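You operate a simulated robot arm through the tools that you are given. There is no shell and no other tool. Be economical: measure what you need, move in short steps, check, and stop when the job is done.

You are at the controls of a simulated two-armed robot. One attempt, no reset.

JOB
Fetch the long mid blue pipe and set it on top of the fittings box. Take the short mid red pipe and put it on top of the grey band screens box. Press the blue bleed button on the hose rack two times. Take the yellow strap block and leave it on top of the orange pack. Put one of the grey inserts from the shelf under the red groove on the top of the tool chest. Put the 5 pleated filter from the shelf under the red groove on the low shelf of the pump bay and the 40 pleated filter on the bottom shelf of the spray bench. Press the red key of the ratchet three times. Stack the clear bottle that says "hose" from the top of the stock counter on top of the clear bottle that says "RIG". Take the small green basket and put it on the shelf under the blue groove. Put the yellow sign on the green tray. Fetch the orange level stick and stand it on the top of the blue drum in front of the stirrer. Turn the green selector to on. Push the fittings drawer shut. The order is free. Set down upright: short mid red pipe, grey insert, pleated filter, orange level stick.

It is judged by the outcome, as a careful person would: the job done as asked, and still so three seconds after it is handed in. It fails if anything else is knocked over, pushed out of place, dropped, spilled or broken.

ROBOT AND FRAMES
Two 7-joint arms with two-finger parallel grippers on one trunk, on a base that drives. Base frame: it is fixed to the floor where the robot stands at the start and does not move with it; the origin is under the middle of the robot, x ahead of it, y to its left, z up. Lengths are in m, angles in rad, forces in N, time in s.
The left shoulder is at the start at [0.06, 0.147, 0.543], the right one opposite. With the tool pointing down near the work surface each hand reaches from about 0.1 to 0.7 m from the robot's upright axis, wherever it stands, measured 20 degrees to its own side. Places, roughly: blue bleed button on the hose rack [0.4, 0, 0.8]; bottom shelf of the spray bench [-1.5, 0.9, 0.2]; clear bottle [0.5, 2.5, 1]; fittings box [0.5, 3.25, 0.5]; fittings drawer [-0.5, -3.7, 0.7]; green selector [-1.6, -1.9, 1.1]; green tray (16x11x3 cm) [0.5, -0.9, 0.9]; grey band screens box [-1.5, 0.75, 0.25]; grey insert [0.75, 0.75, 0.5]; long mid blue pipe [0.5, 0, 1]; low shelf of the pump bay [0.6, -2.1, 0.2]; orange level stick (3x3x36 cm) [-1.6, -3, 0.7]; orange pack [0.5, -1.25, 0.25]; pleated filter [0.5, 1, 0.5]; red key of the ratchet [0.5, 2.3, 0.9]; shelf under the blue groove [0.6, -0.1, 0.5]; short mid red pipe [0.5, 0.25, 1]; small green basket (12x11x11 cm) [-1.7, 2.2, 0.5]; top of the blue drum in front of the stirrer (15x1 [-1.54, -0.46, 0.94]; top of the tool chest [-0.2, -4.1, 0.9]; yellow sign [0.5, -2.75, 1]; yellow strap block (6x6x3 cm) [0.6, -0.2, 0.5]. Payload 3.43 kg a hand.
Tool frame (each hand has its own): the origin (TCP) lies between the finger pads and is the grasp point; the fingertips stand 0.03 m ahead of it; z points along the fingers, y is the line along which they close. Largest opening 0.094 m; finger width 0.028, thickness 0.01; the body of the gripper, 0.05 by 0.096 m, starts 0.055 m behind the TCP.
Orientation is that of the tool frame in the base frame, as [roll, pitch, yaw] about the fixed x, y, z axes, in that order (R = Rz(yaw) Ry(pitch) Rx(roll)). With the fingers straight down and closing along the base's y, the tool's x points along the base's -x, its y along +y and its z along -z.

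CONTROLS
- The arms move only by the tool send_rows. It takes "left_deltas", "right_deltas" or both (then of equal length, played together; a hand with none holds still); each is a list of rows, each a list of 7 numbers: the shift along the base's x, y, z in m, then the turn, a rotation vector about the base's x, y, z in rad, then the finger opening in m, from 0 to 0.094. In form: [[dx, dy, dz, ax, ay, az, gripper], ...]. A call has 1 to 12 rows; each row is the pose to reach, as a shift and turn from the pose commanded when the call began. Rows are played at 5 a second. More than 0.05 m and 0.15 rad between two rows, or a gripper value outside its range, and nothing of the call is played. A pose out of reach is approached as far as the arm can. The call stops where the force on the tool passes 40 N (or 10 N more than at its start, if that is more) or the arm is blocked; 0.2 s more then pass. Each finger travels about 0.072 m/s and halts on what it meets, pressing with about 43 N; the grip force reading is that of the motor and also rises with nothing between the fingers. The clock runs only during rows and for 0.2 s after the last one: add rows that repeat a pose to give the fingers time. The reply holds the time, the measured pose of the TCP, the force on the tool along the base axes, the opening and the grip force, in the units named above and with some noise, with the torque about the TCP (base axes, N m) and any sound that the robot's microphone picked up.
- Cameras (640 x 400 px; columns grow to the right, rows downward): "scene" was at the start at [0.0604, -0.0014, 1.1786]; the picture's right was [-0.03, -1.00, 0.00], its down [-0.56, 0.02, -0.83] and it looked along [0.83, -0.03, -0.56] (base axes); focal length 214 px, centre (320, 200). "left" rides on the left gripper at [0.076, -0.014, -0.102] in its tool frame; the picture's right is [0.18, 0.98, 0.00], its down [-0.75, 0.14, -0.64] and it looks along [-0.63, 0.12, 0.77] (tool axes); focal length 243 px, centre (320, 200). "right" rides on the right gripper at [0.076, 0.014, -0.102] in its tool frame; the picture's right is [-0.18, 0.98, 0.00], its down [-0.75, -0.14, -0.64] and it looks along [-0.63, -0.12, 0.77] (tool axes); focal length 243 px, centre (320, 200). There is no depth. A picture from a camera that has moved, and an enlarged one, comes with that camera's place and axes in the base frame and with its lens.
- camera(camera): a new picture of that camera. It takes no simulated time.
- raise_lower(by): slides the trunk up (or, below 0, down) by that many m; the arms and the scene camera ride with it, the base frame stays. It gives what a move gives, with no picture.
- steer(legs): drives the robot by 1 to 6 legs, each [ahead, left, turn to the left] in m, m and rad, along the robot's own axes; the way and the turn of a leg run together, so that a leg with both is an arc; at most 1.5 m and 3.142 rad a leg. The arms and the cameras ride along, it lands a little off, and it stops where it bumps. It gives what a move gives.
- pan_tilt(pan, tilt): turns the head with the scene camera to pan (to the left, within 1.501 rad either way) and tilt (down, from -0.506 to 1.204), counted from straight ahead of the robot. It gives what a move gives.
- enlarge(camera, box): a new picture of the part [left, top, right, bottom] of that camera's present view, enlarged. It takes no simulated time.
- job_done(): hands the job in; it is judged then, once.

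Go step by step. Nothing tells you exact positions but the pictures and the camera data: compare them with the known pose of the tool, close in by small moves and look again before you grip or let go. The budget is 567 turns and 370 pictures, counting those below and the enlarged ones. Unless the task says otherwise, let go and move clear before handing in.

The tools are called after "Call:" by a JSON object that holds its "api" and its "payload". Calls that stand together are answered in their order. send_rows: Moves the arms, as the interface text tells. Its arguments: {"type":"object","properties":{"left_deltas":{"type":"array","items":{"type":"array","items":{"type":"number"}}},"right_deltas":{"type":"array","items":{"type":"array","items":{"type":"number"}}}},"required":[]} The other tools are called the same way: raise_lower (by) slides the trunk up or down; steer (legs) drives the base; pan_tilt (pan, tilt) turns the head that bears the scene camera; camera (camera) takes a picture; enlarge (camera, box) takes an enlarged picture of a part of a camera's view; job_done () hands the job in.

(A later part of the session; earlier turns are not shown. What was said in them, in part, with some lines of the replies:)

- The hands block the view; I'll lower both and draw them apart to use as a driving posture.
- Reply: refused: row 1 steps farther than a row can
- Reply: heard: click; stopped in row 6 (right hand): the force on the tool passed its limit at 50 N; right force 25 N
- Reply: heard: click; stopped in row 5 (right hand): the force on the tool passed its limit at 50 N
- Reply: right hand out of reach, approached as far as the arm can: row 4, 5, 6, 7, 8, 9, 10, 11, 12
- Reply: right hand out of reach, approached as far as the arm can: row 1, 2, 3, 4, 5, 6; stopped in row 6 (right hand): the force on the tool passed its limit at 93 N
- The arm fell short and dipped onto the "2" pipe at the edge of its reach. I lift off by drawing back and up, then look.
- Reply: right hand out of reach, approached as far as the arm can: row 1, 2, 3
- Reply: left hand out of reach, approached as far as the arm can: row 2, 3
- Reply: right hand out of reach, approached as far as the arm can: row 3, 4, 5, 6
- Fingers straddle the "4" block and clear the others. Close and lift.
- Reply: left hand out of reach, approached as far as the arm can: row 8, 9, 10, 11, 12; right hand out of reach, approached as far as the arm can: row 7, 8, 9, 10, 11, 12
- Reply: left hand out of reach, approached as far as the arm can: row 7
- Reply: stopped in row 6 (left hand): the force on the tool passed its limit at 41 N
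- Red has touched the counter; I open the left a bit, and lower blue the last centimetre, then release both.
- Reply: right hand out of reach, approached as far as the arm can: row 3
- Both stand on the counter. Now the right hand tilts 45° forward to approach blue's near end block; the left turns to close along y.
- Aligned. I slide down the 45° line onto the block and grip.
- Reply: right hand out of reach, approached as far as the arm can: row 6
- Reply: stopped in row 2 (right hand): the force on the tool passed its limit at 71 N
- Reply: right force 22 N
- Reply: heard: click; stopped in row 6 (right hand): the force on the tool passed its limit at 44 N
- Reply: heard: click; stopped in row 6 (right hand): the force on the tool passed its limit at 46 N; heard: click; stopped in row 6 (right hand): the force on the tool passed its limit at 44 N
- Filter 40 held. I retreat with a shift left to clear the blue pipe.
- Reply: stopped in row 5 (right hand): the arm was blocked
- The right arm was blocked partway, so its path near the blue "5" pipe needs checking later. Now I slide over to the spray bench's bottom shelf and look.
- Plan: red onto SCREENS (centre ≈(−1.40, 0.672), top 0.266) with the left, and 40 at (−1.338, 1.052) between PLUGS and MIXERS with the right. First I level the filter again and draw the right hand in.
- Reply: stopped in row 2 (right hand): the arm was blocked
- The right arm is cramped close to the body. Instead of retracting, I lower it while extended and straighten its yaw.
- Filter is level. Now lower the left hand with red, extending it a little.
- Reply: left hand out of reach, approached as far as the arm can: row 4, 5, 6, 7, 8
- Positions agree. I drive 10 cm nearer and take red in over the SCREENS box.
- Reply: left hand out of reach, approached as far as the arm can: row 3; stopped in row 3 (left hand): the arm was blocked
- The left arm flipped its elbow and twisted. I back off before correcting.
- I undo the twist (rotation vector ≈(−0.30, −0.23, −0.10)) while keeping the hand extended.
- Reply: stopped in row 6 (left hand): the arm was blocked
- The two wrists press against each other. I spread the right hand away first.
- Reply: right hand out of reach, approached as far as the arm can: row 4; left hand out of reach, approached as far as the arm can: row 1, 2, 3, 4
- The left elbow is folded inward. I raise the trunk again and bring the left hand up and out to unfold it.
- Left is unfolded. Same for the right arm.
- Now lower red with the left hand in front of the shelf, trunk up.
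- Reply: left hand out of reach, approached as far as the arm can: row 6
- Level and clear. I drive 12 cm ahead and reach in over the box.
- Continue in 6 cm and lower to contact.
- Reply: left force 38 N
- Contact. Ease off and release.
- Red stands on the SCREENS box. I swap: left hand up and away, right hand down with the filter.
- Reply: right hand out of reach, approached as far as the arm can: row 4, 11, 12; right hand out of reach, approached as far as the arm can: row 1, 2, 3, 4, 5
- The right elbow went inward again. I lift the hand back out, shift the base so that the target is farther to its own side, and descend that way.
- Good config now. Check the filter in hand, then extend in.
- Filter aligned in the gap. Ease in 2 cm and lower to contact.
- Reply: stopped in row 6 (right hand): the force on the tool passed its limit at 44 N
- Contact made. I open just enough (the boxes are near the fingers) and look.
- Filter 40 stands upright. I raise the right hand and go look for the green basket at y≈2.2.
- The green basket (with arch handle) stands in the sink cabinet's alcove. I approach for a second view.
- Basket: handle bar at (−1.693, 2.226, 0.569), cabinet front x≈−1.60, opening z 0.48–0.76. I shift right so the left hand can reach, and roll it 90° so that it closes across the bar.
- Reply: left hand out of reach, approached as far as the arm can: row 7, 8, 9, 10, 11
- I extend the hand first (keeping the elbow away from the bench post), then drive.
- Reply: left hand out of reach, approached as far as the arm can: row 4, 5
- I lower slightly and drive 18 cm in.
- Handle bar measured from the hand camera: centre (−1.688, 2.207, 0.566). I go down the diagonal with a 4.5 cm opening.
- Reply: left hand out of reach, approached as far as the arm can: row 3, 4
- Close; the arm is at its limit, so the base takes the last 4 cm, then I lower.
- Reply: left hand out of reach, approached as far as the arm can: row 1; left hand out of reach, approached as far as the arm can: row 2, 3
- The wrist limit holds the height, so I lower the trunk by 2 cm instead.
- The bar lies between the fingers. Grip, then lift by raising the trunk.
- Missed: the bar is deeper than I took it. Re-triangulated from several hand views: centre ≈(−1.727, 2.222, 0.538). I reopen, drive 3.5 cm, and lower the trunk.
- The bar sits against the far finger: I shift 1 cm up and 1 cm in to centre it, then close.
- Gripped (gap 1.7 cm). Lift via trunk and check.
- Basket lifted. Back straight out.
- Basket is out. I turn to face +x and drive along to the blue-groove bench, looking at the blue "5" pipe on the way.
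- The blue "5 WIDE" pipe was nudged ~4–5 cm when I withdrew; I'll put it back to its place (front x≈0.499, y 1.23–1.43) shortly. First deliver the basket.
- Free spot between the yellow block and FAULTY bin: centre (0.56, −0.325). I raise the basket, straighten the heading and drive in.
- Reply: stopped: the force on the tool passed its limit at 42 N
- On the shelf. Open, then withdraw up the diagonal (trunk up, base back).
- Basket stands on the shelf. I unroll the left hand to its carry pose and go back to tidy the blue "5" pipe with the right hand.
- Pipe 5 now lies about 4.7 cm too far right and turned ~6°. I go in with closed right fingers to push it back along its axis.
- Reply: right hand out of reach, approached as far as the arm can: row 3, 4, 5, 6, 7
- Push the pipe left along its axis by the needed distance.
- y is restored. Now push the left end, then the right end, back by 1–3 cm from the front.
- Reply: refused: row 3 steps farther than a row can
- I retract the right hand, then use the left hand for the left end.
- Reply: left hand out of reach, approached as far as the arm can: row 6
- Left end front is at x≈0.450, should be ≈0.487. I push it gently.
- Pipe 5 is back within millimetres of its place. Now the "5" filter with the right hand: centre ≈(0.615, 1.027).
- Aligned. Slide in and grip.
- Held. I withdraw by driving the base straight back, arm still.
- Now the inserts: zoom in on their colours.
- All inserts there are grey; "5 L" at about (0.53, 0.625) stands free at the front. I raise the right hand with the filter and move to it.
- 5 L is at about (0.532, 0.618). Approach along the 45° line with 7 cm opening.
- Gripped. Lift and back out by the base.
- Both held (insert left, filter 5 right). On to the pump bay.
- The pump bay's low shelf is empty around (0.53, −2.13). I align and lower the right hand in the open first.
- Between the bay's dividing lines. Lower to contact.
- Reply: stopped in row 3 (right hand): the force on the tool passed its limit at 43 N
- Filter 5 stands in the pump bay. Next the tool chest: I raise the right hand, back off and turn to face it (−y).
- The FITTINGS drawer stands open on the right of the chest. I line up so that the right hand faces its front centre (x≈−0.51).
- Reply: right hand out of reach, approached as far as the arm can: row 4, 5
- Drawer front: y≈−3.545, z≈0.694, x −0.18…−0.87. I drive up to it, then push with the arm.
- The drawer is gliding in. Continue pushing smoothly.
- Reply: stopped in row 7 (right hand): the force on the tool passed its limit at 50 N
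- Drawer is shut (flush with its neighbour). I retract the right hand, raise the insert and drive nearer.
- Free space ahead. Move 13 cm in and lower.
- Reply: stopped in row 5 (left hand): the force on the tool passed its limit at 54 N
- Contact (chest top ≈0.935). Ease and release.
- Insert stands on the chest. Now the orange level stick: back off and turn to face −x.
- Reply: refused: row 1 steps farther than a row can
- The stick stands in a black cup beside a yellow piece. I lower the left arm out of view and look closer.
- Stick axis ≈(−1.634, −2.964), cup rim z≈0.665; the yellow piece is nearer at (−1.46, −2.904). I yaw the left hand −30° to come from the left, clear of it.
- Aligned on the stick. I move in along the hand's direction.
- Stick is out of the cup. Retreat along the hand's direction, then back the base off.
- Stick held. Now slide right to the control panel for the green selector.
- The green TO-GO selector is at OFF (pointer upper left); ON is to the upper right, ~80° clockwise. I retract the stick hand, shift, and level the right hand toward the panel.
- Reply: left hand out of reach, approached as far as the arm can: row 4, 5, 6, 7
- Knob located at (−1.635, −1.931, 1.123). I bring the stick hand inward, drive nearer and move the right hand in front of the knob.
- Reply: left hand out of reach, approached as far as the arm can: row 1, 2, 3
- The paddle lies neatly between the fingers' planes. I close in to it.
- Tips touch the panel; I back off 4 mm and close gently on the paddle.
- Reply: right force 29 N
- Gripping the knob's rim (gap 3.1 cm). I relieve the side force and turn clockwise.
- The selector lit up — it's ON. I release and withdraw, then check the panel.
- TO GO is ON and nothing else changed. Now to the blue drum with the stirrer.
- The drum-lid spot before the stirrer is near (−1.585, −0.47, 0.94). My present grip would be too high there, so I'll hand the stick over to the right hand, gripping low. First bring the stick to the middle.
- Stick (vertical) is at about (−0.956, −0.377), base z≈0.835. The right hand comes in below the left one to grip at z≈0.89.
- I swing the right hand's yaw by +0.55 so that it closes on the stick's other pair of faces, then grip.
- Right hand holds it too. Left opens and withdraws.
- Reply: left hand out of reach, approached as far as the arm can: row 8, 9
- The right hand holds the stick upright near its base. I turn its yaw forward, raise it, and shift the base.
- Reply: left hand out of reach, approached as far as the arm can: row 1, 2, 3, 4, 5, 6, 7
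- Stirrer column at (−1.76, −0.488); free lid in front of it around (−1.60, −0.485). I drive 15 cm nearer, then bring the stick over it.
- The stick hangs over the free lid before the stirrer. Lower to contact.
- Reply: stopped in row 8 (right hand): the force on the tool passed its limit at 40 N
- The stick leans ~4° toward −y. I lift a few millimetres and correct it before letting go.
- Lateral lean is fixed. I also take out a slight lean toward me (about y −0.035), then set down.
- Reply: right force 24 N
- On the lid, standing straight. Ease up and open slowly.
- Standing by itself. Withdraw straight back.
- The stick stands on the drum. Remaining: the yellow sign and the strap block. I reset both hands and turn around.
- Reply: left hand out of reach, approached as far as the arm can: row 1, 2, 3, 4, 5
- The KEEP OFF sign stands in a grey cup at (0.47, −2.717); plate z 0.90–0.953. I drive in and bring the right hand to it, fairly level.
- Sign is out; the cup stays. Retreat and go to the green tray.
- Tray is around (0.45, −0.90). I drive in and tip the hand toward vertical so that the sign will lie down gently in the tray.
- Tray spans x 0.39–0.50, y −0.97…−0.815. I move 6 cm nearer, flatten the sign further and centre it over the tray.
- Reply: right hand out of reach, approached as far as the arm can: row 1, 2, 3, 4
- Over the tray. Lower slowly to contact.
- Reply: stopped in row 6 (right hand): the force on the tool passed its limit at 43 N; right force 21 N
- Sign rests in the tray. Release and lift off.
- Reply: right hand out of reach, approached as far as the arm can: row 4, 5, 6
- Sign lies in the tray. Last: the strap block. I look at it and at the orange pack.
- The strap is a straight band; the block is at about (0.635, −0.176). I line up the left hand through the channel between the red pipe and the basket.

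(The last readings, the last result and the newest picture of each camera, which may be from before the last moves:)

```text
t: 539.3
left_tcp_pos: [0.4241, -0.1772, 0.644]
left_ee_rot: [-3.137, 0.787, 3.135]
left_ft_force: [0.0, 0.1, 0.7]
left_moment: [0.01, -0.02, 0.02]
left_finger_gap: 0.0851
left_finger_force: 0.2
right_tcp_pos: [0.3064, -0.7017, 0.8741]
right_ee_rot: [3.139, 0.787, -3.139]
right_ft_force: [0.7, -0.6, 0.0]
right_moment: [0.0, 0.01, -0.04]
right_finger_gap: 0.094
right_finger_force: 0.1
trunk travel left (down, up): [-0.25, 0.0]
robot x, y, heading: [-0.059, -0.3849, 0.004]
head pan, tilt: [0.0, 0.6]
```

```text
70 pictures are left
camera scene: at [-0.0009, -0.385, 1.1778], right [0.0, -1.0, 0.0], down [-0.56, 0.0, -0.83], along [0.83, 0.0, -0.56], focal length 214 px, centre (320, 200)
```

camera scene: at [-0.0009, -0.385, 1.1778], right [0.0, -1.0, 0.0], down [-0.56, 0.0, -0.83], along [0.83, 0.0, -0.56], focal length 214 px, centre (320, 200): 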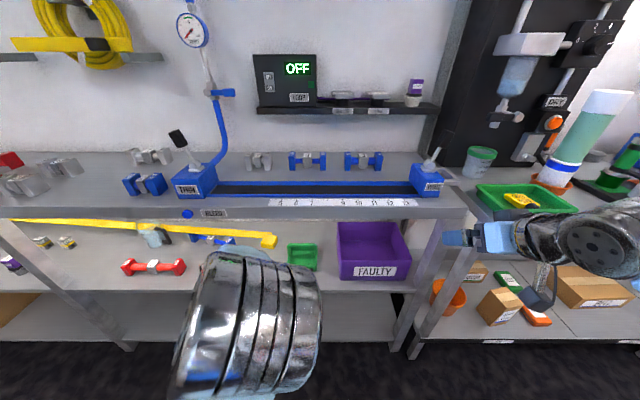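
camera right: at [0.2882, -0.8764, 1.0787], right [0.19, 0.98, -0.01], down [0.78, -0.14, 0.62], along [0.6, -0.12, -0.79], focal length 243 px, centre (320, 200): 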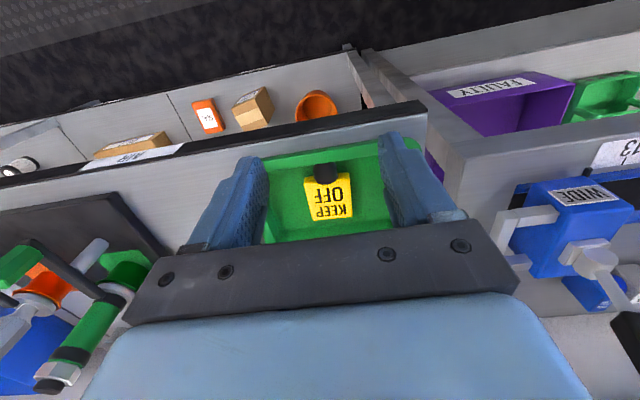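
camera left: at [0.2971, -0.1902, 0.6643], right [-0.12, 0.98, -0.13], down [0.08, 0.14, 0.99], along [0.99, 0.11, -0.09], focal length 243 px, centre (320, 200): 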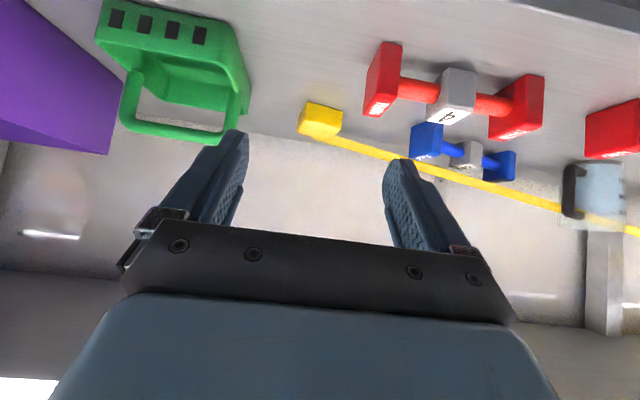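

Call:
{"api": "send_rows", "payload": {"left_deltas": [[0.035, 0.005, 0, 0, 0, 0, 0.085], [0.07, 0.009, 0, 0, 0, 0, 0.085], [0.105, 0.009, 0, 0, 0, 0, 0.085], [0.14, 0.009, -0.035, 0, 0, 0, 0.085], [0.17, 0.009, -0.065, 0, 0, 0, 0.085], [0.185, 0.009, -0.08, 0, 0, 0, 0.085]]}}

Call:
{"api": "camera", "payload": {"camera": "left"}}

```text
t: 540.7
left_tcp_pos: [0.6094, -0.1684, 0.5645]
left_ee_rot: [-3.135, 0.79, 3.133]
left_ft_force: [0.3, -0.3, 0.3]
left_moment: [-0.01, -0.01, 0.0]
left_finger_gap: 0.085
left_finger_force: 0.0
right_tcp_pos: [0.3059, -0.7009, 0.8755]
right_ee_rot: [3.139, 0.788, -3.138]
right_ft_force: [0.6, -1.0, 0.6]
right_moment: [-0.02, -0.02, 0.0]
right_finger_gap: 0.094
right_finger_force: 0.1
trunk travel left (down, up): [-0.25, 0.0]
robot x, y, heading: [-0.0611, -0.3875, 0.002]
head pan, tilt: [0.0, 0.6]
```

```text
69 pictures are left
camera left: at [0.4817, -0.1818, 0.5837], right [-0.12, 0.98, -0.13], down [0.08, 0.14, 0.99], along [0.99, 0.11, -0.09], focal length 243 px, centre (320, 200)
```

left: 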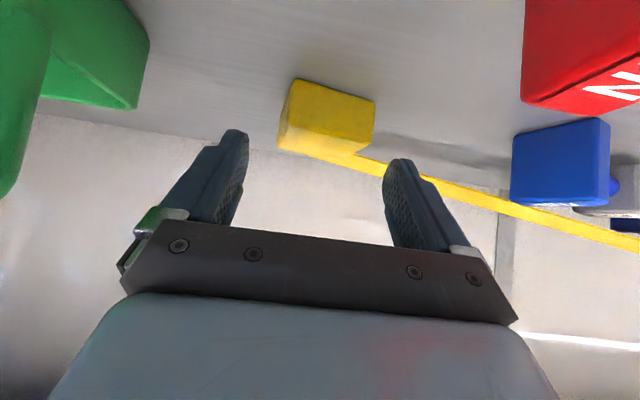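

Call:
{"api": "send_rows", "payload": {"left_deltas": [[0.015, 0.003, -0.012, 0, 0, 0, 0.085], [0.03, 0.004, -0.0235, 0, 0, 0, 0.085], [0.03, 0.004, -0.0235, 0, 0, 0, 0.07], [0.03, 0.004, -0.0235, 0, 0, 0, 0.055], [0.03, 0.004, -0.0235, 0, 0, 0, 0.045], [0.03, 0.004, -0.0235, 0, 0, 0, 0.045]]}}

Call:
{"api": "camera", "payload": {"camera": "left"}}

```text
t: 542.1
left_tcp_pos: [0.6349, -0.1653, 0.5425]
left_ee_rot: [-3.134, 0.792, 3.133]
left_ft_force: [-1.8, -1.8, 6.2]
left_moment: [0.0, -0.05, -0.01]
left_finger_gap: 0.0556
left_finger_force: 43.1
right_tcp_pos: [0.3026, -0.701, 0.8749]
right_ee_rot: [3.14, 0.793, -3.139]
right_ft_force: [0.4, -0.2, 1.2]
right_moment: [0.0, 0.02, -0.02]
right_finger_gap: 0.0941
right_finger_force: 0.0
trunk travel left (down, up): [-0.25, 0.0]
robot x, y, heading: [-0.0617, -0.3861, 0.004]
head pan, tilt: [0.0, 0.6]
```

```text
68 pictures are left
camera left: at [0.5075, -0.1783, 0.5618], right [-0.12, 0.98, -0.14], down [0.07, 0.14, 0.99], along [0.99, 0.11, -0.09], focal length 243 px, centre (320, 200)
```

left: 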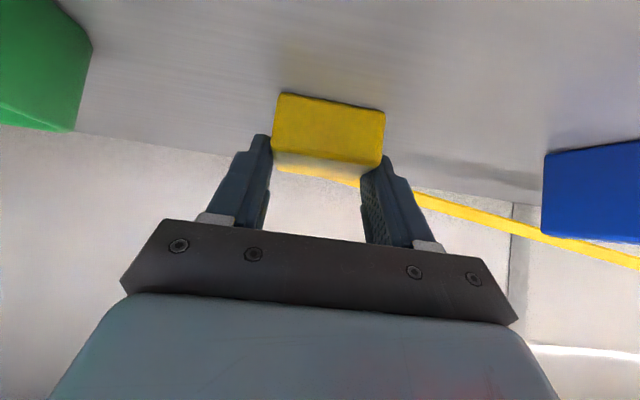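

Gripped. Test lift a few centimetres and watch the pull.

Call:
{"api": "send_rows", "payload": {"left_deltas": [[0, 0, 0.015, 0, 0, 0, 0.045], [-0.01, 0, 0.035, 0, 0, 0, 0.045], [-0.03, -0.005, 0.06, 0, 0, 0, 0.045], [-0.03, -0.005, 0.06, 0, 0, 0, 0.045]]}}

Call:
{"api": "camera", "payload": {"camera": "left"}}

Call:
{"api": "camera", "payload": {"camera": "scene"}}

```text
t: 542.5
left_tcp_pos: [0.6336, -0.1695, 0.5413]
left_ee_rot: [-3.135, 0.784, 3.118]
left_ft_force: [12.9, 10.3, 47.6]
left_moment: [0.39, -0.53, -0.08]
left_finger_gap: 0.0555
left_finger_force: 43.0
right_tcp_pos: [0.3034, -0.7005, 0.8747]
right_ee_rot: [3.139, 0.79, -3.14]
right_ft_force: [-0.6, 0.3, -0.5]
right_moment: [-0.03, 0.01, 0.0]
right_finger_gap: 0.0941
right_finger_force: 0.0
trunk travel left (down, up): [-0.25, 0.0]
robot x, y, heading: [-0.0646, -0.3872, 0.007]
head pan, tilt: [0.0, 0.6]
stopped in row 1 (left hand): the force on the tool passed its limit at 65 N (the readings are from after the stop); the commanded pose is now the measured one
```

```text
67 pictures are left
camera left: at [0.5062, -0.1812, 0.5616], right [-0.1, 0.99, -0.13], down [0.08, 0.14, 0.99], along [0.99, 0.09, -0.1], focal length 243 px, centre (320, 200)
```

left: 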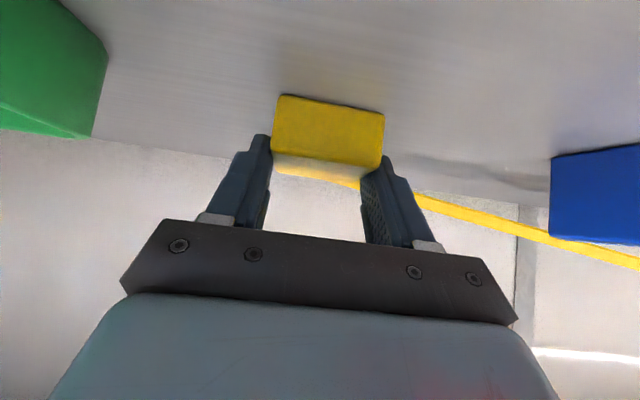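

```text
66 pictures are left
camera scene: at [-0.004, -0.3855, 1.1775], right [0.0, -1.0, 0.0], down [-0.56, 0.0, -0.83], along [0.83, 0.0, -0.56], focal length 214 px, centre (320, 200)
```

scene: 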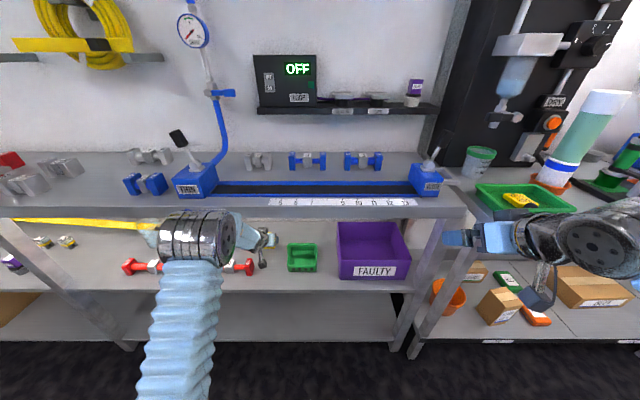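

Call:
{"api": "send_rows", "payload": {"left_deltas": [[0, 0, 0, 0, 0, 0, 0.045], [0, 0, 0, 0, 0, 0, 0.045]]}}

Call:
{"api": "enlarge", "payload": {"camera": "scene", "box": [100, 170, 340, 310]}}

```text
t: 543.1
left_tcp_pos: [0.6339, -0.1699, 0.542]
left_ee_rot: [-3.137, 0.783, 3.122]
left_ft_force: [13.4, 5.2, 45.7]
left_moment: [0.4, -0.66, 0.0]
left_finger_gap: 0.0553
left_finger_force: 42.7
right_tcp_pos: [0.3026, -0.7014, 0.8741]
right_ee_rot: [3.14, 0.79, -3.138]
right_ft_force: [-0.5, 0.5, 0.6]
right_moment: [0.0, 0.01, 0.02]
right_finger_gap: 0.0941
right_finger_force: 0.1
trunk travel left (down, up): [-0.25, 0.0]
robot x, y, heading: [-0.0602, -0.3858, 0.005]
head pan, tilt: [0.0, 0.6]
```

```text
2.67 times, centred on (220, 240) of scene
camera zoom: at [-0.004, -0.3853, 1.1773], right [0.0, -1.0, 0.0], down [-0.56, 0.0, -0.83], along [0.83, 0.0, -0.56], focal length 572 px, centre (587, 93)
```

zoom: 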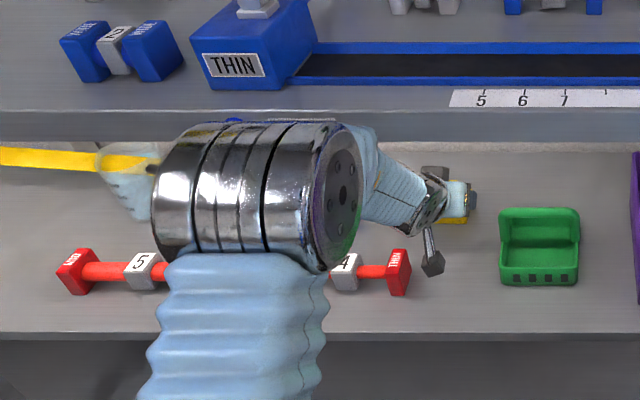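

The elbow seems to press under the bench edge. I let go of the block, back out the way I came, and reposition with the arm straighter.

Call:
{"api": "send_rows", "payload": {"left_deltas": [[0, 0, 0, 0, 0, 0, 0.06], [0, 0, 0, 0, 0, 0, 0.075], [0, 0, 0, 0, 0, 0, 0.085], [-0.01, 0, 0.008, 0, 0, 0, 0.085], [-0.025, 0, 0.022, 0, 0, 0, 0.085]]}}

Call:
{"api": "camera", "payload": {"camera": "left"}}

```text
t: 544.3
left_tcp_pos: [0.6119, -0.1664, 0.5675]
left_ee_rot: [-3.137, 0.784, 3.125]
left_ft_force: [0.0, -0.4, -0.6]
left_moment: [0.02, -0.01, -0.02]
left_finger_gap: 0.0853
left_finger_force: 0.1
right_tcp_pos: [0.3065, -0.7008, 0.877]
right_ee_rot: [3.141, 0.785, -3.137]
right_ft_force: [0.2, -0.1, 0.8]
right_moment: [-0.04, 0.01, 0.02]
right_finger_gap: 0.0938
right_finger_force: 0.1
trunk travel left (down, up): [-0.25, 0.0]
robot x, y, heading: [-0.0575, -0.3862, 0.004]
head pan, tilt: [0.0, 0.6]
```

```text
64 pictures are left
camera left: at [0.4849, -0.1785, 0.5874], right [-0.11, 0.98, -0.13], down [0.08, 0.14, 0.99], along [0.99, 0.1, -0.1], focal length 243 px, centre (320, 200)
```

left: 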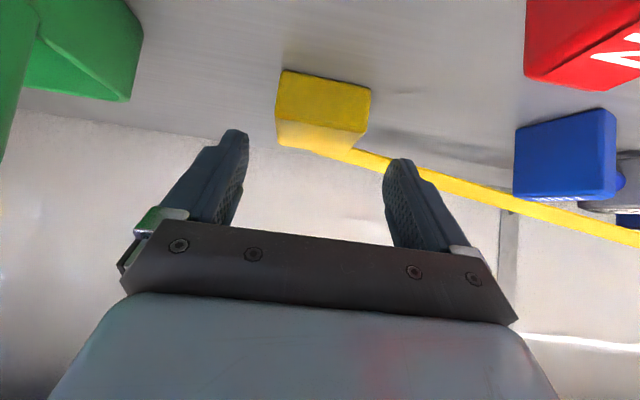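

Unladen, the diagonal retreat went freely — so the purely vertical lift was the culprit. I regrip and leave along the diagonal instead.

Call:
{"api": "send_rows", "payload": {"left_deltas": [[0.012, 0.0, -0.011, 0, 0, 0, 0.085], [0.024, 0.001, -0.0235, 0, 0, 0, 0.085], [0.024, 0.001, -0.0235, 0, 0, 0, 0.07], [0.024, 0.001, -0.0235, 0, 0, 0, 0.055], [0.024, 0.001, -0.0235, 0, 0, 0, 0.04], [0.024, 0.001, -0.0235, 0, 0, 0, 0.04]]}}

Call:
{"api": "send_rows", "payload": {"left_deltas": [[-0.006, 0, 0.004, 0, 0, 0, 0.04], [-0.012, 0, 0.01, 0, 0, 0, 0.04], [-0.02, 0, 0.018, 0, 0, 0, 0.04]]}}

Call:
{"api": "camera", "payload": {"camera": "left"}}

```text
t: 545.7
left_tcp_pos: [0.6315, -0.1677, 0.5453]
left_ee_rot: [-3.137, 0.785, 3.122]
left_ft_force: [-3.5, 1.4, 10.7]
left_moment: [0.02, 0.05, -0.02]
left_finger_gap: 0.055
left_finger_force: 43.1
right_tcp_pos: [0.3014, -0.7006, 0.8771]
right_ee_rot: [3.14, 0.793, -3.137]
right_ft_force: [-0.3, 0.7, 0.4]
right_moment: [-0.01, 0.0, 0.01]
right_finger_gap: 0.0942
right_finger_force: 0.0
trunk travel left (down, up): [-0.25, 0.0]
robot x, y, heading: [-0.0593, -0.3883, 0.002]
head pan, tilt: [0.0, 0.6]
```

```text
t: 546.5
left_tcp_pos: [0.616, -0.1693, 0.5584]
left_ee_rot: [-3.139, 0.779, 3.122]
left_ft_force: [0.3, -0.2, -1.4]
left_moment: [-0.02, 0.02, 0.02]
left_finger_gap: 0.0553
left_finger_force: 42.5
right_tcp_pos: [0.3056, -0.701, 0.8755]
right_ee_rot: [3.139, 0.787, -3.138]
right_ft_force: [-0.7, -0.7, -0.6]
right_moment: [0.02, 0.0, 0.02]
right_finger_gap: 0.094
right_finger_force: 0.0
trunk travel left (down, up): [-0.25, 0.0]
robot x, y, heading: [-0.0623, -0.3919, 0.007]
head pan, tilt: [0.0, 0.6]
```

```text
63 pictures are left
camera left: at [0.4885, -0.18, 0.579], right [-0.11, 0.99, -0.13], down [0.09, 0.14, 0.99], along [0.99, 0.1, -0.1], focal length 243 px, centre (320, 200)
```

left: 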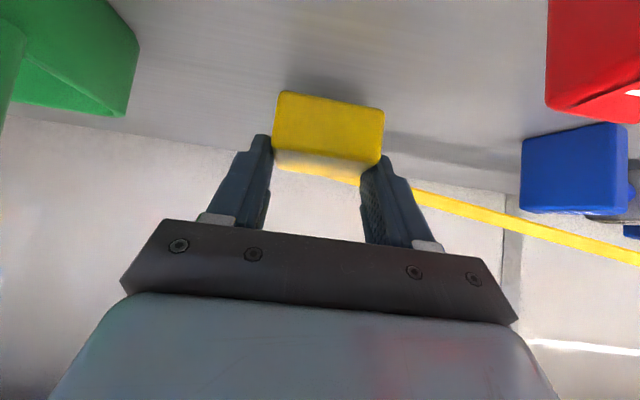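

Now it comes freely, strap slack. I raise it over the jug height while drawing out, then back off with the base.

Call:
{"api": "send_rows", "payload": {"left_deltas": [[-0.012, 0, 0.018, 0, 0, 0, 0.04], [-0.025, 0, 0.036, 0, 0, 0, 0.04], [-0.04, 0, 0.055, 0, 0, 0, 0.04]]}}

Call:
{"api": "steer", "payload": {"legs": [[-0.12, 0, 0]]}}

Call:
{"api": "send_rows", "payload": {"left_deltas": [[0, 0, 0.04, 0, 0, 0, 0.04], [0, 0, 0.08, 0, 0, 0, 0.04], [0, 0, 0.12, 0, 0, 0, 0.04]]}}

Call:
{"api": "camera", "payload": {"camera": "scene"}}

```text
t: 547.3
left_tcp_pos: [0.5741, -0.166, 0.6137]
left_ee_rot: [-3.139, 0.783, 3.122]
left_ft_force: [0.3, 0.6, -1.6]
left_moment: [0.02, 0.02, 0.04]
left_finger_gap: 0.055
left_finger_force: 42.7
right_tcp_pos: [0.3063, -0.7012, 0.8744]
right_ee_rot: [3.139, 0.787, -3.138]
right_ft_force: [0.0, 0.0, -0.5]
right_moment: [-0.02, 0.0, -0.01]
right_finger_gap: 0.0939
right_finger_force: 0.1
trunk travel left (down, up): [-0.25, 0.0]
robot x, y, heading: [-0.0588, -0.3892, 0.002]
head pan, tilt: [0.0, 0.6]
```

```text
t: 548.5
left_tcp_pos: [0.4504, -0.166, 0.6128]
left_ee_rot: [-3.14, 0.781, 3.125]
left_ft_force: [0.0, 0.9, -1.2]
left_moment: [-0.02, 0.03, -0.03]
left_finger_gap: 0.0547
left_finger_force: 43.1
right_tcp_pos: [0.183, -0.7018, 0.8759]
right_ee_rot: [3.139, 0.787, -3.137]
right_ft_force: [-0.2, 0.4, -0.1]
right_moment: [0.0, 0.0, -0.03]
right_finger_gap: 0.094
right_finger_force: 0.0
trunk travel left (down, up): [-0.25, 0.0]
robot x, y, heading: [-0.1851, -0.3891, 0.005]
head pan, tilt: [0.0, 0.6]
```

```text
t: 549.3
left_tcp_pos: [0.4497, -0.1662, 0.734]
left_ee_rot: [-3.138, 0.774, 3.123]
left_ft_force: [-8.4, -1.4, -8.6]
left_moment: [-0.04, -0.92, 0.17]
left_finger_gap: 0.0552
left_finger_force: 42.4
right_tcp_pos: [0.1816, -0.7002, 0.875]
right_ee_rot: [3.14, 0.787, -3.135]
right_ft_force: [0.9, -0.6, 0.2]
right_moment: [-0.02, -0.01, 0.01]
right_finger_gap: 0.094
right_finger_force: 0.0
trunk travel left (down, up): [-0.25, 0.0]
robot x, y, heading: [-0.1859, -0.3875, 0.001]
head pan, tilt: [0.0, 0.6]
```

```text
62 pictures are left
camera scene: at [-0.1256, -0.3854, 1.1776], right [0.0, -1.0, 0.0], down [-0.56, 0.0, -0.83], along [0.83, 0.0, -0.56], focal length 214 px, centre (320, 200)
```

scene: 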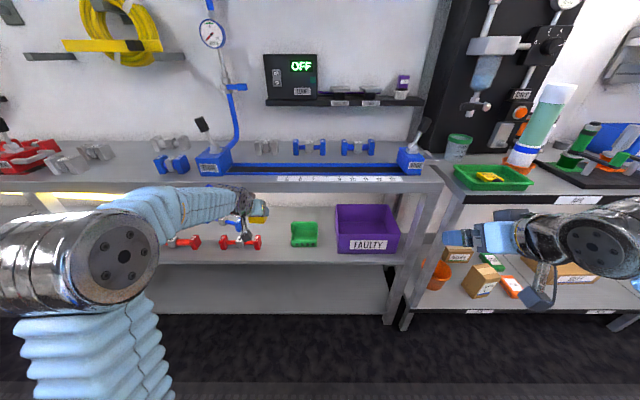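

A light touch on the bench edge; lower a bit and draw back farther.

Call:
{"api": "send_rows", "payload": {"left_deltas": [[0, 0, -0.03, 0, 0, 0, 0.04], [0, 0, -0.05, 0, 0, 0, 0.04]]}}

Call:
{"api": "steer", "payload": {"legs": [[-0.25, 0, 0]]}}

Call:
{"api": "camera", "payload": {"camera": "scene"}}

Call:
{"api": "camera", "payload": {"camera": "left"}}

```text
t: 549.9
left_tcp_pos: [0.4491, -0.1672, 0.6838]
left_ee_rot: [-3.139, 0.782, 3.123]
left_ft_force: [0.2, 0.8, -2.1]
left_moment: [0.0, 0.03, 0.02]
left_finger_gap: 0.0548
left_finger_force: 42.9
right_tcp_pos: [0.1818, -0.7017, 0.8748]
right_ee_rot: [3.141, 0.786, -3.135]
right_ft_force: [-0.4, 0.7, -0.2]
right_moment: [0.01, 0.04, 0.04]
right_finger_gap: 0.0942
right_finger_force: 0.0
trunk travel left (down, up): [-0.25, 0.0]
robot x, y, heading: [-0.1849, -0.3915, 0.008]
head pan, tilt: [0.0, 0.6]
```

```text
t: 551.7
left_tcp_pos: [0.1997, -0.1669, 0.6833]
left_ee_rot: [-3.139, 0.78, 3.127]
left_ft_force: [-0.1, 0.7, -0.8]
left_moment: [0.0, 0.03, 0.01]
left_finger_gap: 0.0547
left_finger_force: 43.6
right_tcp_pos: [-0.068, -0.7026, 0.8746]
right_ee_rot: [3.141, 0.786, -3.136]
right_ft_force: [0.1, 0.2, 0.1]
right_moment: [0.02, 0.0, 0.0]
right_finger_gap: 0.094
right_finger_force: 0.1
trunk travel left (down, up): [-0.25, 0.0]
robot x, y, heading: [-0.436, -0.3868, 0.01]
head pan, tilt: [0.0, 0.6]
```

```text
61 pictures are left
camera scene: at [-0.3757, -0.3867, 1.1778], right [0.01, -1.0, 0.0], down [-0.57, 0.0, -0.82], along [0.82, 0.0, -0.57], focal length 214 px, centre (320, 200)
```

scene: 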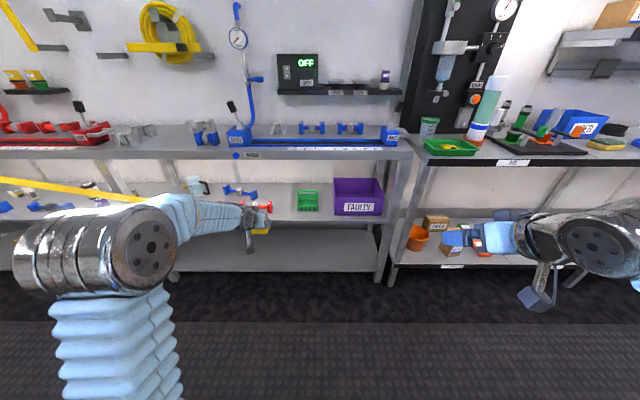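

```text
60 pictures are left
camera left: at [0.072, -0.1798, 0.7037], right [-0.11, 0.98, -0.13], down [0.09, 0.14, 0.99], along [0.99, 0.1, -0.1], focal length 243 px, centre (320, 200)
```

left: 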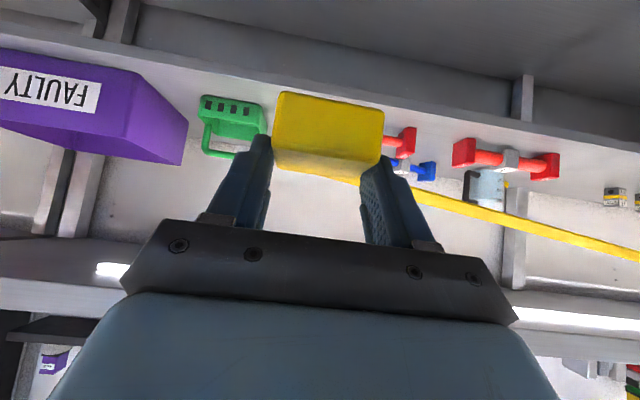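

Strap follows without pull. I drive to the right toward the orange pack, watching the force.

Call:
{"api": "steer", "payload": {"legs": [[0, -0.6, -0.008]]}}

Call:
{"api": "steer", "payload": {"legs": [[0, -0.56, 0]]}}

Call:
{"api": "camera", "payload": {"camera": "scene"}}

Call:
{"api": "enlarge", "payload": {"camera": "scene", "box": [180, 190, 340, 290]}}

```text
t: 555.2
left_tcp_pos: [0.2016, -0.7809, 0.6838]
left_ee_rot: [-3.138, 0.781, 3.113]
left_ft_force: [0.3, -0.6, -1.5]
left_moment: [0.01, 0.02, -0.01]
left_finger_gap: 0.0548
left_finger_force: 42.7
right_tcp_pos: [-0.0705, -1.3127, 0.8746]
right_ee_rot: [3.141, 0.787, 3.135]
right_ft_force: [0.1, -1.4, 0.3]
right_moment: [0.0, -0.03, -0.01]
right_finger_gap: 0.094
right_finger_force: 0.0
trunk travel left (down, up): [-0.25, 0.0]
robot x, y, heading: [-0.4387, -0.9952, -0.004]
head pan, tilt: [0.0, 0.6]
```

```text
t: 558.4
left_tcp_pos: [0.1978, -1.3518, 0.6833]
left_ee_rot: [-3.138, 0.78, 3.105]
left_ft_force: [1.1, 0.7, -0.5]
left_moment: [-0.01, 0.05, 0.03]
left_finger_gap: 0.055
left_finger_force: 43.0
right_tcp_pos: [-0.0803, -1.8804, 0.874]
right_ee_rot: [3.139, 0.788, 3.128]
right_ft_force: [-0.4, -0.3, -0.8]
right_moment: [-0.01, -0.02, 0.0]
right_finger_gap: 0.094
right_finger_force: 0.1
trunk travel left (down, up): [-0.25, 0.0]
robot x, y, heading: [-0.4439, -1.56, -0.009]
head pan, tilt: [0.0, 0.6]
```

```text
59 pictures are left
camera scene: at [-0.3811, -1.5585, 1.1778], right [-0.01, -1.0, 0.0], down [-0.57, 0.01, -0.82], along [0.82, -0.01, -0.57], focal length 214 px, centre (320, 200)
```

scene: 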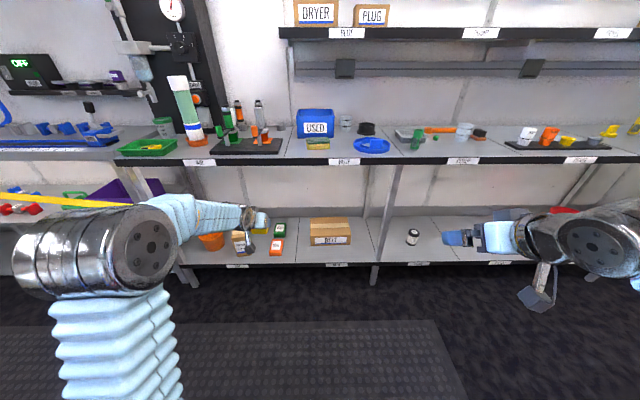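

```text
4.00 times, centred on (260, 240) of scene
camera zoom: at [-0.3811, -1.5585, 1.1778], right [-0.01, -1.0, 0.0], down [-0.57, 0.01, -0.82], along [0.82, -0.01, -0.57], focal length 858 px, centre (560, 40)
```

zoom: 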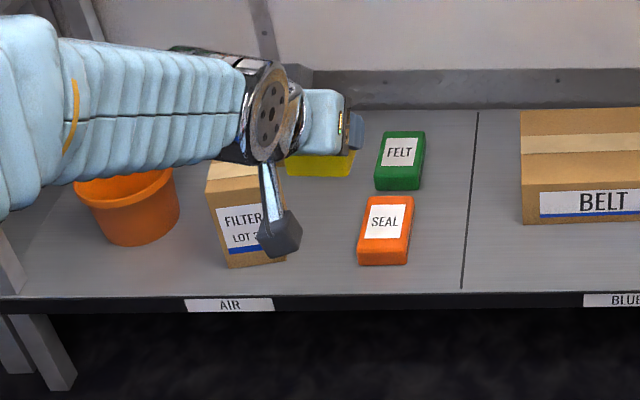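

The orange SEAL pack spans x 0.436–0.543, y −1.352…−1.282, top z≈0.25. I lower the block in the open first.

Call:
{"api": "send_rows", "payload": {"left_deltas": [[0, 0.005, -0.04, 0, 0, 0, 0.04], [0, 0.01, -0.08, 0, 0, 0, 0.04], [0, 0.015, -0.12, 0, 0, 0.01, 0.04], [0, 0.02, -0.16, 0, 0, 0.02, 0.04], [0, 0.025, -0.2, 0, 0, 0.03, 0.04], [0, 0.03, -0.24, 0, 0, 0.036, 0.04], [0, 0.035, -0.28, 0, 0, 0.036, 0.04], [0, 0.035, -0.31, 0, 0, 0.036, 0.04]]}}

Call:
{"api": "steer", "payload": {"legs": [[0.2, 0, 0.009]]}}

Call:
{"api": "camera", "payload": {"camera": "left"}}

Call:
{"api": "camera", "payload": {"camera": "scene"}}

```text
t: 560.2
left_tcp_pos: [0.1974, -1.3161, 0.3716]
left_ee_rot: [-3.136, 0.782, 3.14]
left_ft_force: [0.4, 0.8, -1.2]
left_moment: [0.02, 0.01, -0.01]
left_finger_gap: 0.0548
left_finger_force: 43.3
right_tcp_pos: [-0.0802, -1.8799, 0.8737]
right_ee_rot: [3.141, 0.786, 3.125]
right_ft_force: [-0.3, -0.1, 0.2]
right_moment: [0.03, -0.02, 0.0]
right_finger_gap: 0.094
right_finger_force: 0.0
trunk travel left (down, up): [-0.25, 0.0]
robot x, y, heading: [-0.4408, -1.5598, -0.012]
head pan, tilt: [0.0, 0.6]
```

```text
t: 561.8
left_tcp_pos: [0.3946, -1.3101, 0.3724]
left_ee_rot: [-3.14, 0.779, -3.131]
left_ft_force: [0.2, 0.3, -0.8]
left_moment: [-0.03, 0.01, 0.01]
left_finger_gap: 0.055
left_finger_force: 42.8
right_tcp_pos: [0.1217, -1.878, 0.8741]
right_ee_rot: [3.14, 0.787, 3.136]
right_ft_force: [0.3, -0.4, -0.5]
right_moment: [-0.03, 0.01, 0.0]
right_finger_gap: 0.094
right_finger_force: 0.2
trunk travel left (down, up): [-0.25, 0.0]
robot x, y, heading: [-0.2416, -1.5606, -0.003]
head pan, tilt: [0.0, 0.6]
```

```text
57 pictures are left
camera left: at [0.2679, -1.3271, 0.3924], right [-0.14, 0.98, -0.13], down [0.08, 0.14, 0.99], along [0.99, 0.13, -0.1], focal length 243 px, centre (320, 200)
```

left: 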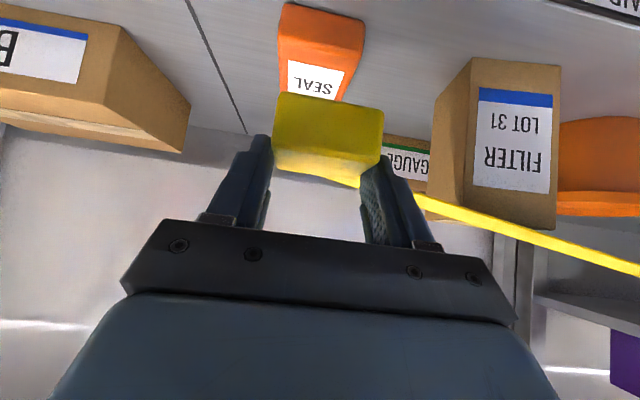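

```text
56 pictures are left
camera scene: at [-0.1812, -1.5598, 1.1778], right [0.0, -1.0, 0.0], down [-0.56, 0.0, -0.83], along [0.83, 0.0, -0.56], focal length 214 px, centre (320, 200)
```

scene: 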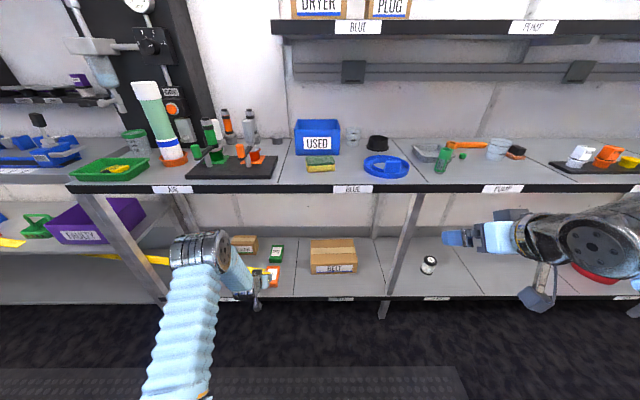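

Call:
{"api": "send_rows", "payload": {"left_deltas": [[0.03, -0.003, -0.01, 0, 0, 0, 0.04], [0.06, -0.006, -0.025, 0, 0, 0, 0.04], [0.087, -0.006, -0.045, 0, 0, 0, 0.04], [0.087, -0.006, -0.06, 0, 0, 0, 0.04]]}}

Call:
{"api": "camera", "payload": {"camera": "left"}}

Call:
{"api": "enlarge", "payload": {"camera": "scene", "box": [200, 210, 360, 310]}}

```text
t: 562.8
left_tcp_pos: [0.483, -1.3171, 0.311]
left_ee_rot: [-3.137, 0.782, -3.13]
left_ft_force: [-0.2, 0.2, -1.1]
left_moment: [0.02, 0.03, -0.01]
left_finger_gap: 0.0552
left_finger_force: 42.9
right_tcp_pos: [0.1227, -1.8768, 0.8742]
right_ee_rot: [3.137, 0.786, 3.138]
right_ft_force: [0.0, 0.1, -0.1]
right_moment: [-0.01, -0.01, 0.01]
right_finger_gap: 0.0939
right_finger_force: 0.0
trunk travel left (down, up): [-0.25, 0.0]
robot x, y, heading: [-0.2422, -1.5608, -0.005]
head pan, tilt: [0.0, 0.6]
```

```text
55 pictures are left
camera left: at [0.3548, -1.3324, 0.3314], right [-0.14, 0.98, -0.13], down [0.08, 0.14, 0.99], along [0.99, 0.13, -0.1], focal length 243 px, centre (320, 200)
```

left: 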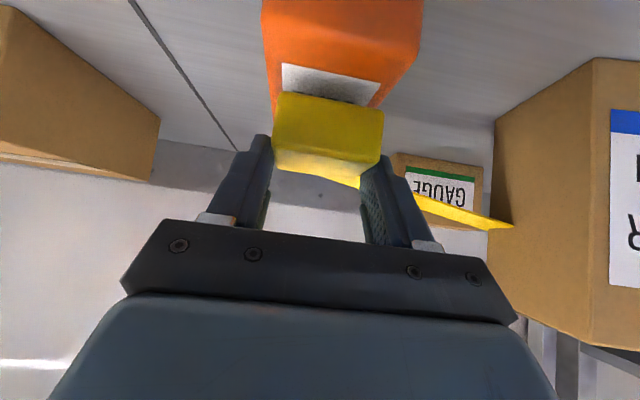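

```text
4.00 times, centred on (280, 260) of scene
camera zoom: at [-0.1811, -1.5598, 1.1779], right [0.0, -1.0, 0.0], down [-0.57, 0.0, -0.82], along [0.82, 0.0, -0.57], focal length 858 px, centre (480, -40)
```

zoom: 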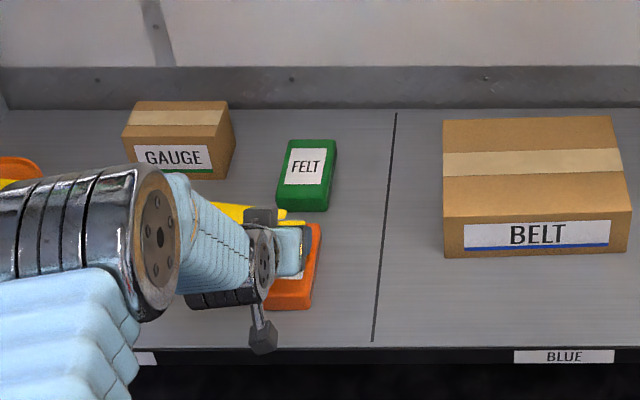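

Centred above the pack. Lower to contact.

Call:
{"api": "send_rows", "payload": {"left_deltas": [[0.002, 0.003, -0.008, 0, 0, 0, 0.04], [0.002, 0.003, -0.013, 0, 0, 0, 0.04], [0.002, 0.003, -0.017, 0, 0, 0, 0.04], [0.002, 0.003, -0.021, 0, 0, 0, 0.04], [0.002, 0.003, -0.025, 0, 0, 0, 0.04], [0.002, 0.003, -0.029, 0, 0, 0, 0.04], [0.002, 0.003, -0.033, 0, 0, 0, 0.04]]}}

Call:
{"api": "camera", "payload": {"camera": "left"}}

```text
t: 563.9
left_tcp_pos: [0.4895, -1.3128, 0.2987]
left_ee_rot: [-3.141, 0.8, -3.134]
left_ft_force: [1.8, -0.6, 14.4]
left_moment: [0.03, 0.09, -0.06]
left_finger_gap: 0.0552
left_finger_force: 42.6
right_tcp_pos: [0.1224, -1.8782, 0.8758]
right_ee_rot: [3.138, 0.789, 3.135]
right_ft_force: [-0.2, -0.4, 0.1]
right_moment: [-0.01, -0.01, 0.04]
right_finger_gap: 0.094
right_finger_force: 0.1
trunk travel left (down, up): [-0.25, 0.0]
robot x, y, heading: [-0.24, -1.5624, -0.004]
head pan, tilt: [0.0, 0.6]
stopped in row 5 (left hand): the force on the tool passed its limit at 49 N (the readings are from after the stop); the commanded pose is now the measured one
```

```text
53 pictures are left
camera left: at [0.3624, -1.3295, 0.3161], right [-0.14, 0.98, -0.13], down [0.06, 0.14, 0.99], along [0.99, 0.13, -0.08], focal length 243 px, centre (320, 200)
```

left: 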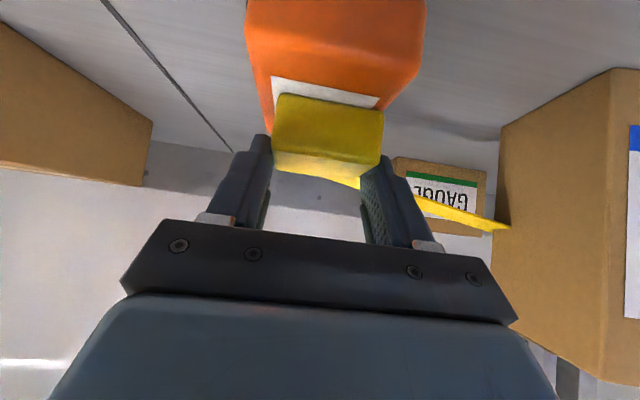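

Call:
{"api": "send_rows", "payload": {"left_deltas": [[0, 0, 0.002, 0, 0, 0, 0.05], [0, 0, 0.002, 0, 0, 0, 0.06], [0, 0, 0.002, 0, 0, 0, 0.07], [0, 0, 0.002, 0, 0, 0, 0.075], [0, 0, 0.002, 0, 0, 0, 0.075]]}}

Call:
{"api": "camera", "payload": {"camera": "left"}}

```text
t: 565.1
left_tcp_pos: [0.4875, -1.3138, 0.2955]
left_ee_rot: [-3.141, 0.79, -3.131]
left_ft_force: [0.6, -0.3, -0.1]
left_moment: [-0.01, 0.0, -0.01]
left_finger_gap: 0.0751
left_finger_force: 0.0
right_tcp_pos: [0.1226, -1.8771, 0.8745]
right_ee_rot: [3.138, 0.787, 3.137]
right_ft_force: [0.7, -0.7, 0.6]
right_moment: [-0.02, 0.01, -0.01]
right_finger_gap: 0.0939
right_finger_force: 0.0
trunk travel left (down, up): [-0.25, 0.0]
robot x, y, heading: [-0.2411, -1.5611, -0.005]
head pan, tilt: [0.0, 0.6]
```

```text
52 pictures are left
camera left: at [0.3602, -1.3294, 0.3151], right [-0.14, 0.98, -0.13], down [0.07, 0.14, 0.99], along [0.99, 0.13, -0.09], focal length 243 px, centre (320, 200)
```

left: 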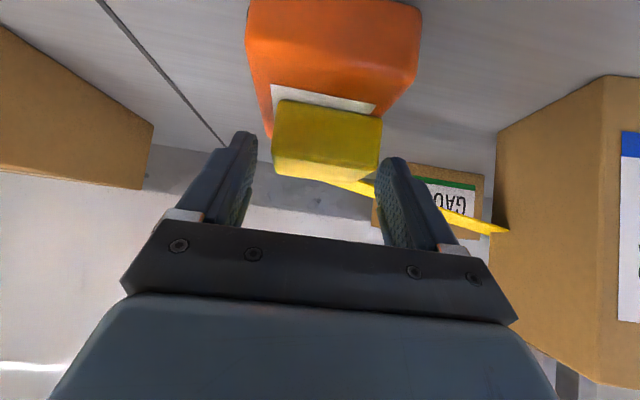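

Block rests on the pack. Withdraw along the diagonal and check it stays.

Call:
{"api": "send_rows", "payload": {"left_deltas": [[-0.015, 0, 0.014, 0, 0, 0, 0.075], [-0.04, 0, 0.038, 0, 0, 0, 0.08], [-0.07, 0, 0.065, 0, 0, 0, 0.09], [-0.1, 0, 0.09, 0, 0, 0, 0.094]]}}

Call:
{"api": "steer", "payload": {"legs": [[-0.25, 0, 0]]}}

Call:
{"api": "send_rows", "payload": {"left_deltas": [[-0.016, 0.006, 0.042, 0, 0, 0, 0.094], [-0.032, 0.012, 0.085, 0, 0, 0, 0.094], [-0.05, 0.018, 0.127, 0, 0, 0, 0.094], [-0.066, 0.024, 0.17, 0, 0, 0, 0.094], [-0.082, 0.03, 0.212, 0, 0, 0, 0.094], [-0.098, 0.036, 0.255, 0, 0, 0, 0.094], [-0.114, 0.042, 0.297, 0, 0, 0, 0.094], [-0.13, 0.048, 0.34, 0, 0, 0, 0.094], [-0.147, 0.054, 0.382, 0, 0, 0, 0.094], [-0.163, 0.06, 0.425, 0, 0, 0, 0.094], [-0.18, 0.066, 0.467, 0, 0, 0, 0.094]]}}

Call:
{"api": "camera", "payload": {"camera": "scene"}}

Call:
{"api": "enlarge", "payload": {"camera": "scene", "box": [180, 190, 340, 290]}}

```text
t: 566.1
left_tcp_pos: [0.3871, -1.3132, 0.3881]
left_ee_rot: [-3.14, 0.792, -3.132]
left_ft_force: [0.6, 0.7, -0.2]
left_moment: [0.04, -0.01, 0.03]
left_finger_gap: 0.094
left_finger_force: 0.0
right_tcp_pos: [0.1236, -1.877, 0.8747]
right_ee_rot: [3.138, 0.787, 3.138]
right_ft_force: [-0.6, 0.2, -0.3]
right_moment: [0.04, 0.01, -0.01]
right_finger_gap: 0.094
right_finger_force: 0.0
trunk travel left (down, up): [-0.25, 0.0]
robot x, y, heading: [-0.2414, -1.563, -0.002]
head pan, tilt: [0.0, 0.6]
```

```text
t: 567.9
left_tcp_pos: [0.1389, -1.3109, 0.3857]
left_ee_rot: [-3.141, 0.791, -3.129]
left_ft_force: [-0.4, 0.7, 0.1]
left_moment: [0.0, 0.01, -0.02]
left_finger_gap: 0.0939
left_finger_force: 0.0
right_tcp_pos: [-0.125, -1.8759, 0.8741]
right_ee_rot: [3.138, 0.787, 3.139]
right_ft_force: [-0.2, 0.0, -0.6]
right_moment: [0.0, 0.0, 0.0]
right_finger_gap: 0.094
right_finger_force: 0.0
trunk travel left (down, up): [-0.25, 0.0]
robot x, y, heading: [-0.4913, -1.5608, -0.003]
head pan, tilt: [0.0, 0.6]
```

```text
t: 570.3
left_tcp_pos: [-0.0415, -1.2457, 0.8552]
left_ee_rot: [-3.139, 0.792, -3.13]
left_ft_force: [-0.5, -0.4, -0.1]
left_moment: [-0.01, -0.03, -0.02]
left_finger_gap: 0.0942
left_finger_force: 0.1
right_tcp_pos: [-0.1236, -1.8767, 0.8751]
right_ee_rot: [3.14, 0.787, 3.139]
right_ft_force: [-0.8, 0.6, -0.4]
right_moment: [-0.06, -0.01, 0.0]
right_finger_gap: 0.0938
right_finger_force: 0.0
trunk travel left (down, up): [-0.25, 0.0]
robot x, y, heading: [-0.4942, -1.5617, -0.007]
head pan, tilt: [0.0, 0.6]
```

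```text
51 pictures are left
camera scene: at [-0.43, -1.5588, 1.1778], right [0.0, -1.0, 0.0], down [-0.57, 0.0, -0.82], along [0.82, 0.0, -0.57], focal length 214 px, centre (320, 200)
```

scene: 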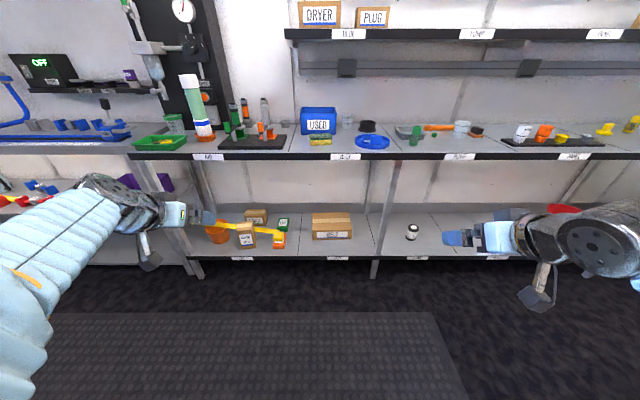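

```text
4.00 times, centred on (260, 240) of scene
camera zoom: at [-0.43, -1.5588, 1.1778], right [0.0, -1.0, 0.0], down [-0.57, 0.0, -0.82], along [0.82, 0.0, -0.57], focal length 858 px, centre (560, 40)
```

zoom: 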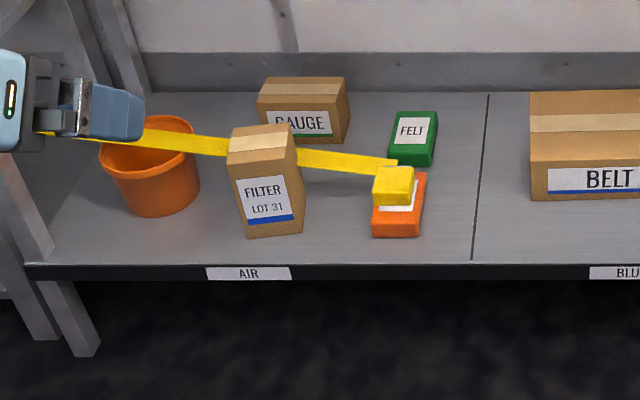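

The block sits on the pack. A quick check of the shelf it came from, and of the drum behind me, before handing in.

Call:
{"api": "steer", "payload": {"legs": [[0, 1.4, 0.0]]}}

Call:
{"api": "camera", "payload": {"camera": "scene"}}

Call:
{"api": "enlarge", "payload": {"camera": "scene", "box": [120, 110, 500, 260]}}

```text
t: 577.4
left_tcp_pos: [-0.0448, 0.1753, 0.8546]
left_ee_rot: [-3.14, 0.792, -3.122]
left_ft_force: [0.1, 0.1, 0.6]
left_moment: [-0.02, 0.04, 0.0]
left_finger_gap: 0.0941
left_finger_force: 0.1
right_tcp_pos: [-0.1238, -0.456, 0.8747]
right_ee_rot: [3.139, 0.788, -3.135]
right_ft_force: [0.3, 0.7, -0.2]
right_moment: [0.03, 0.0, 0.01]
right_finger_gap: 0.0939
right_finger_force: 0.2
trunk travel left (down, up): [-0.25, 0.0]
robot x, y, heading: [-0.4946, -0.143, 0.009]
head pan, tilt: [0.0, 0.6]
```

```text
49 pictures are left
camera scene: at [-0.4332, -0.142, 1.1778], right [0.01, -1.0, 0.0], down [-0.56, 0.0, -0.83], along [0.83, 0.01, -0.56], focal length 214 px, centre (320, 200)
```

scene: 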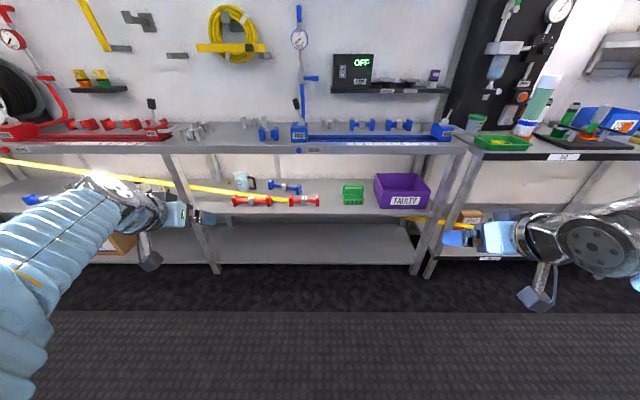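

```text
1.68 times, centred on (310, 185) of scene
camera zoom: at [-0.4332, -0.142, 1.1778], right [0.01, -1.0, 0.0], down [-0.56, 0.0, -0.83], along [0.83, 0.01, -0.56], focal length 361 px, centre (337, 225)
```

zoom: 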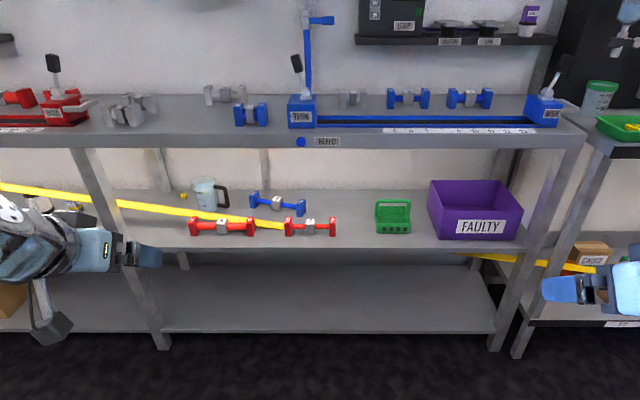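

Everything is in place: shelf items stand undisturbed and the strap passes freely. I hand the job in.

Call:
{"api": "job_done", "payload": {}}

```text
The job is handed in.
```

All fourteen tasks in the job are done and handed in; no result has come back from the judge yet.

- **Moved and restored:** while lifting out the 40 filter I nudged the long blue "5 WIDE" pipe on the shelf under the red groove by about 4–5 cm. I pushed it back to within about a centimetre of where it lay.
- **Brief contact:** I rested the gripper on the blue "2 WIDE" pipe on the bench top for a moment. It looked unmoved afterwards.
- **Not rechecked:** I last looked at the level stick on the drum, the bottle stack, and the red pipe and 40 filter at the spray bench just after placing them. All were standing then, and I did not drive back past them before handing in.
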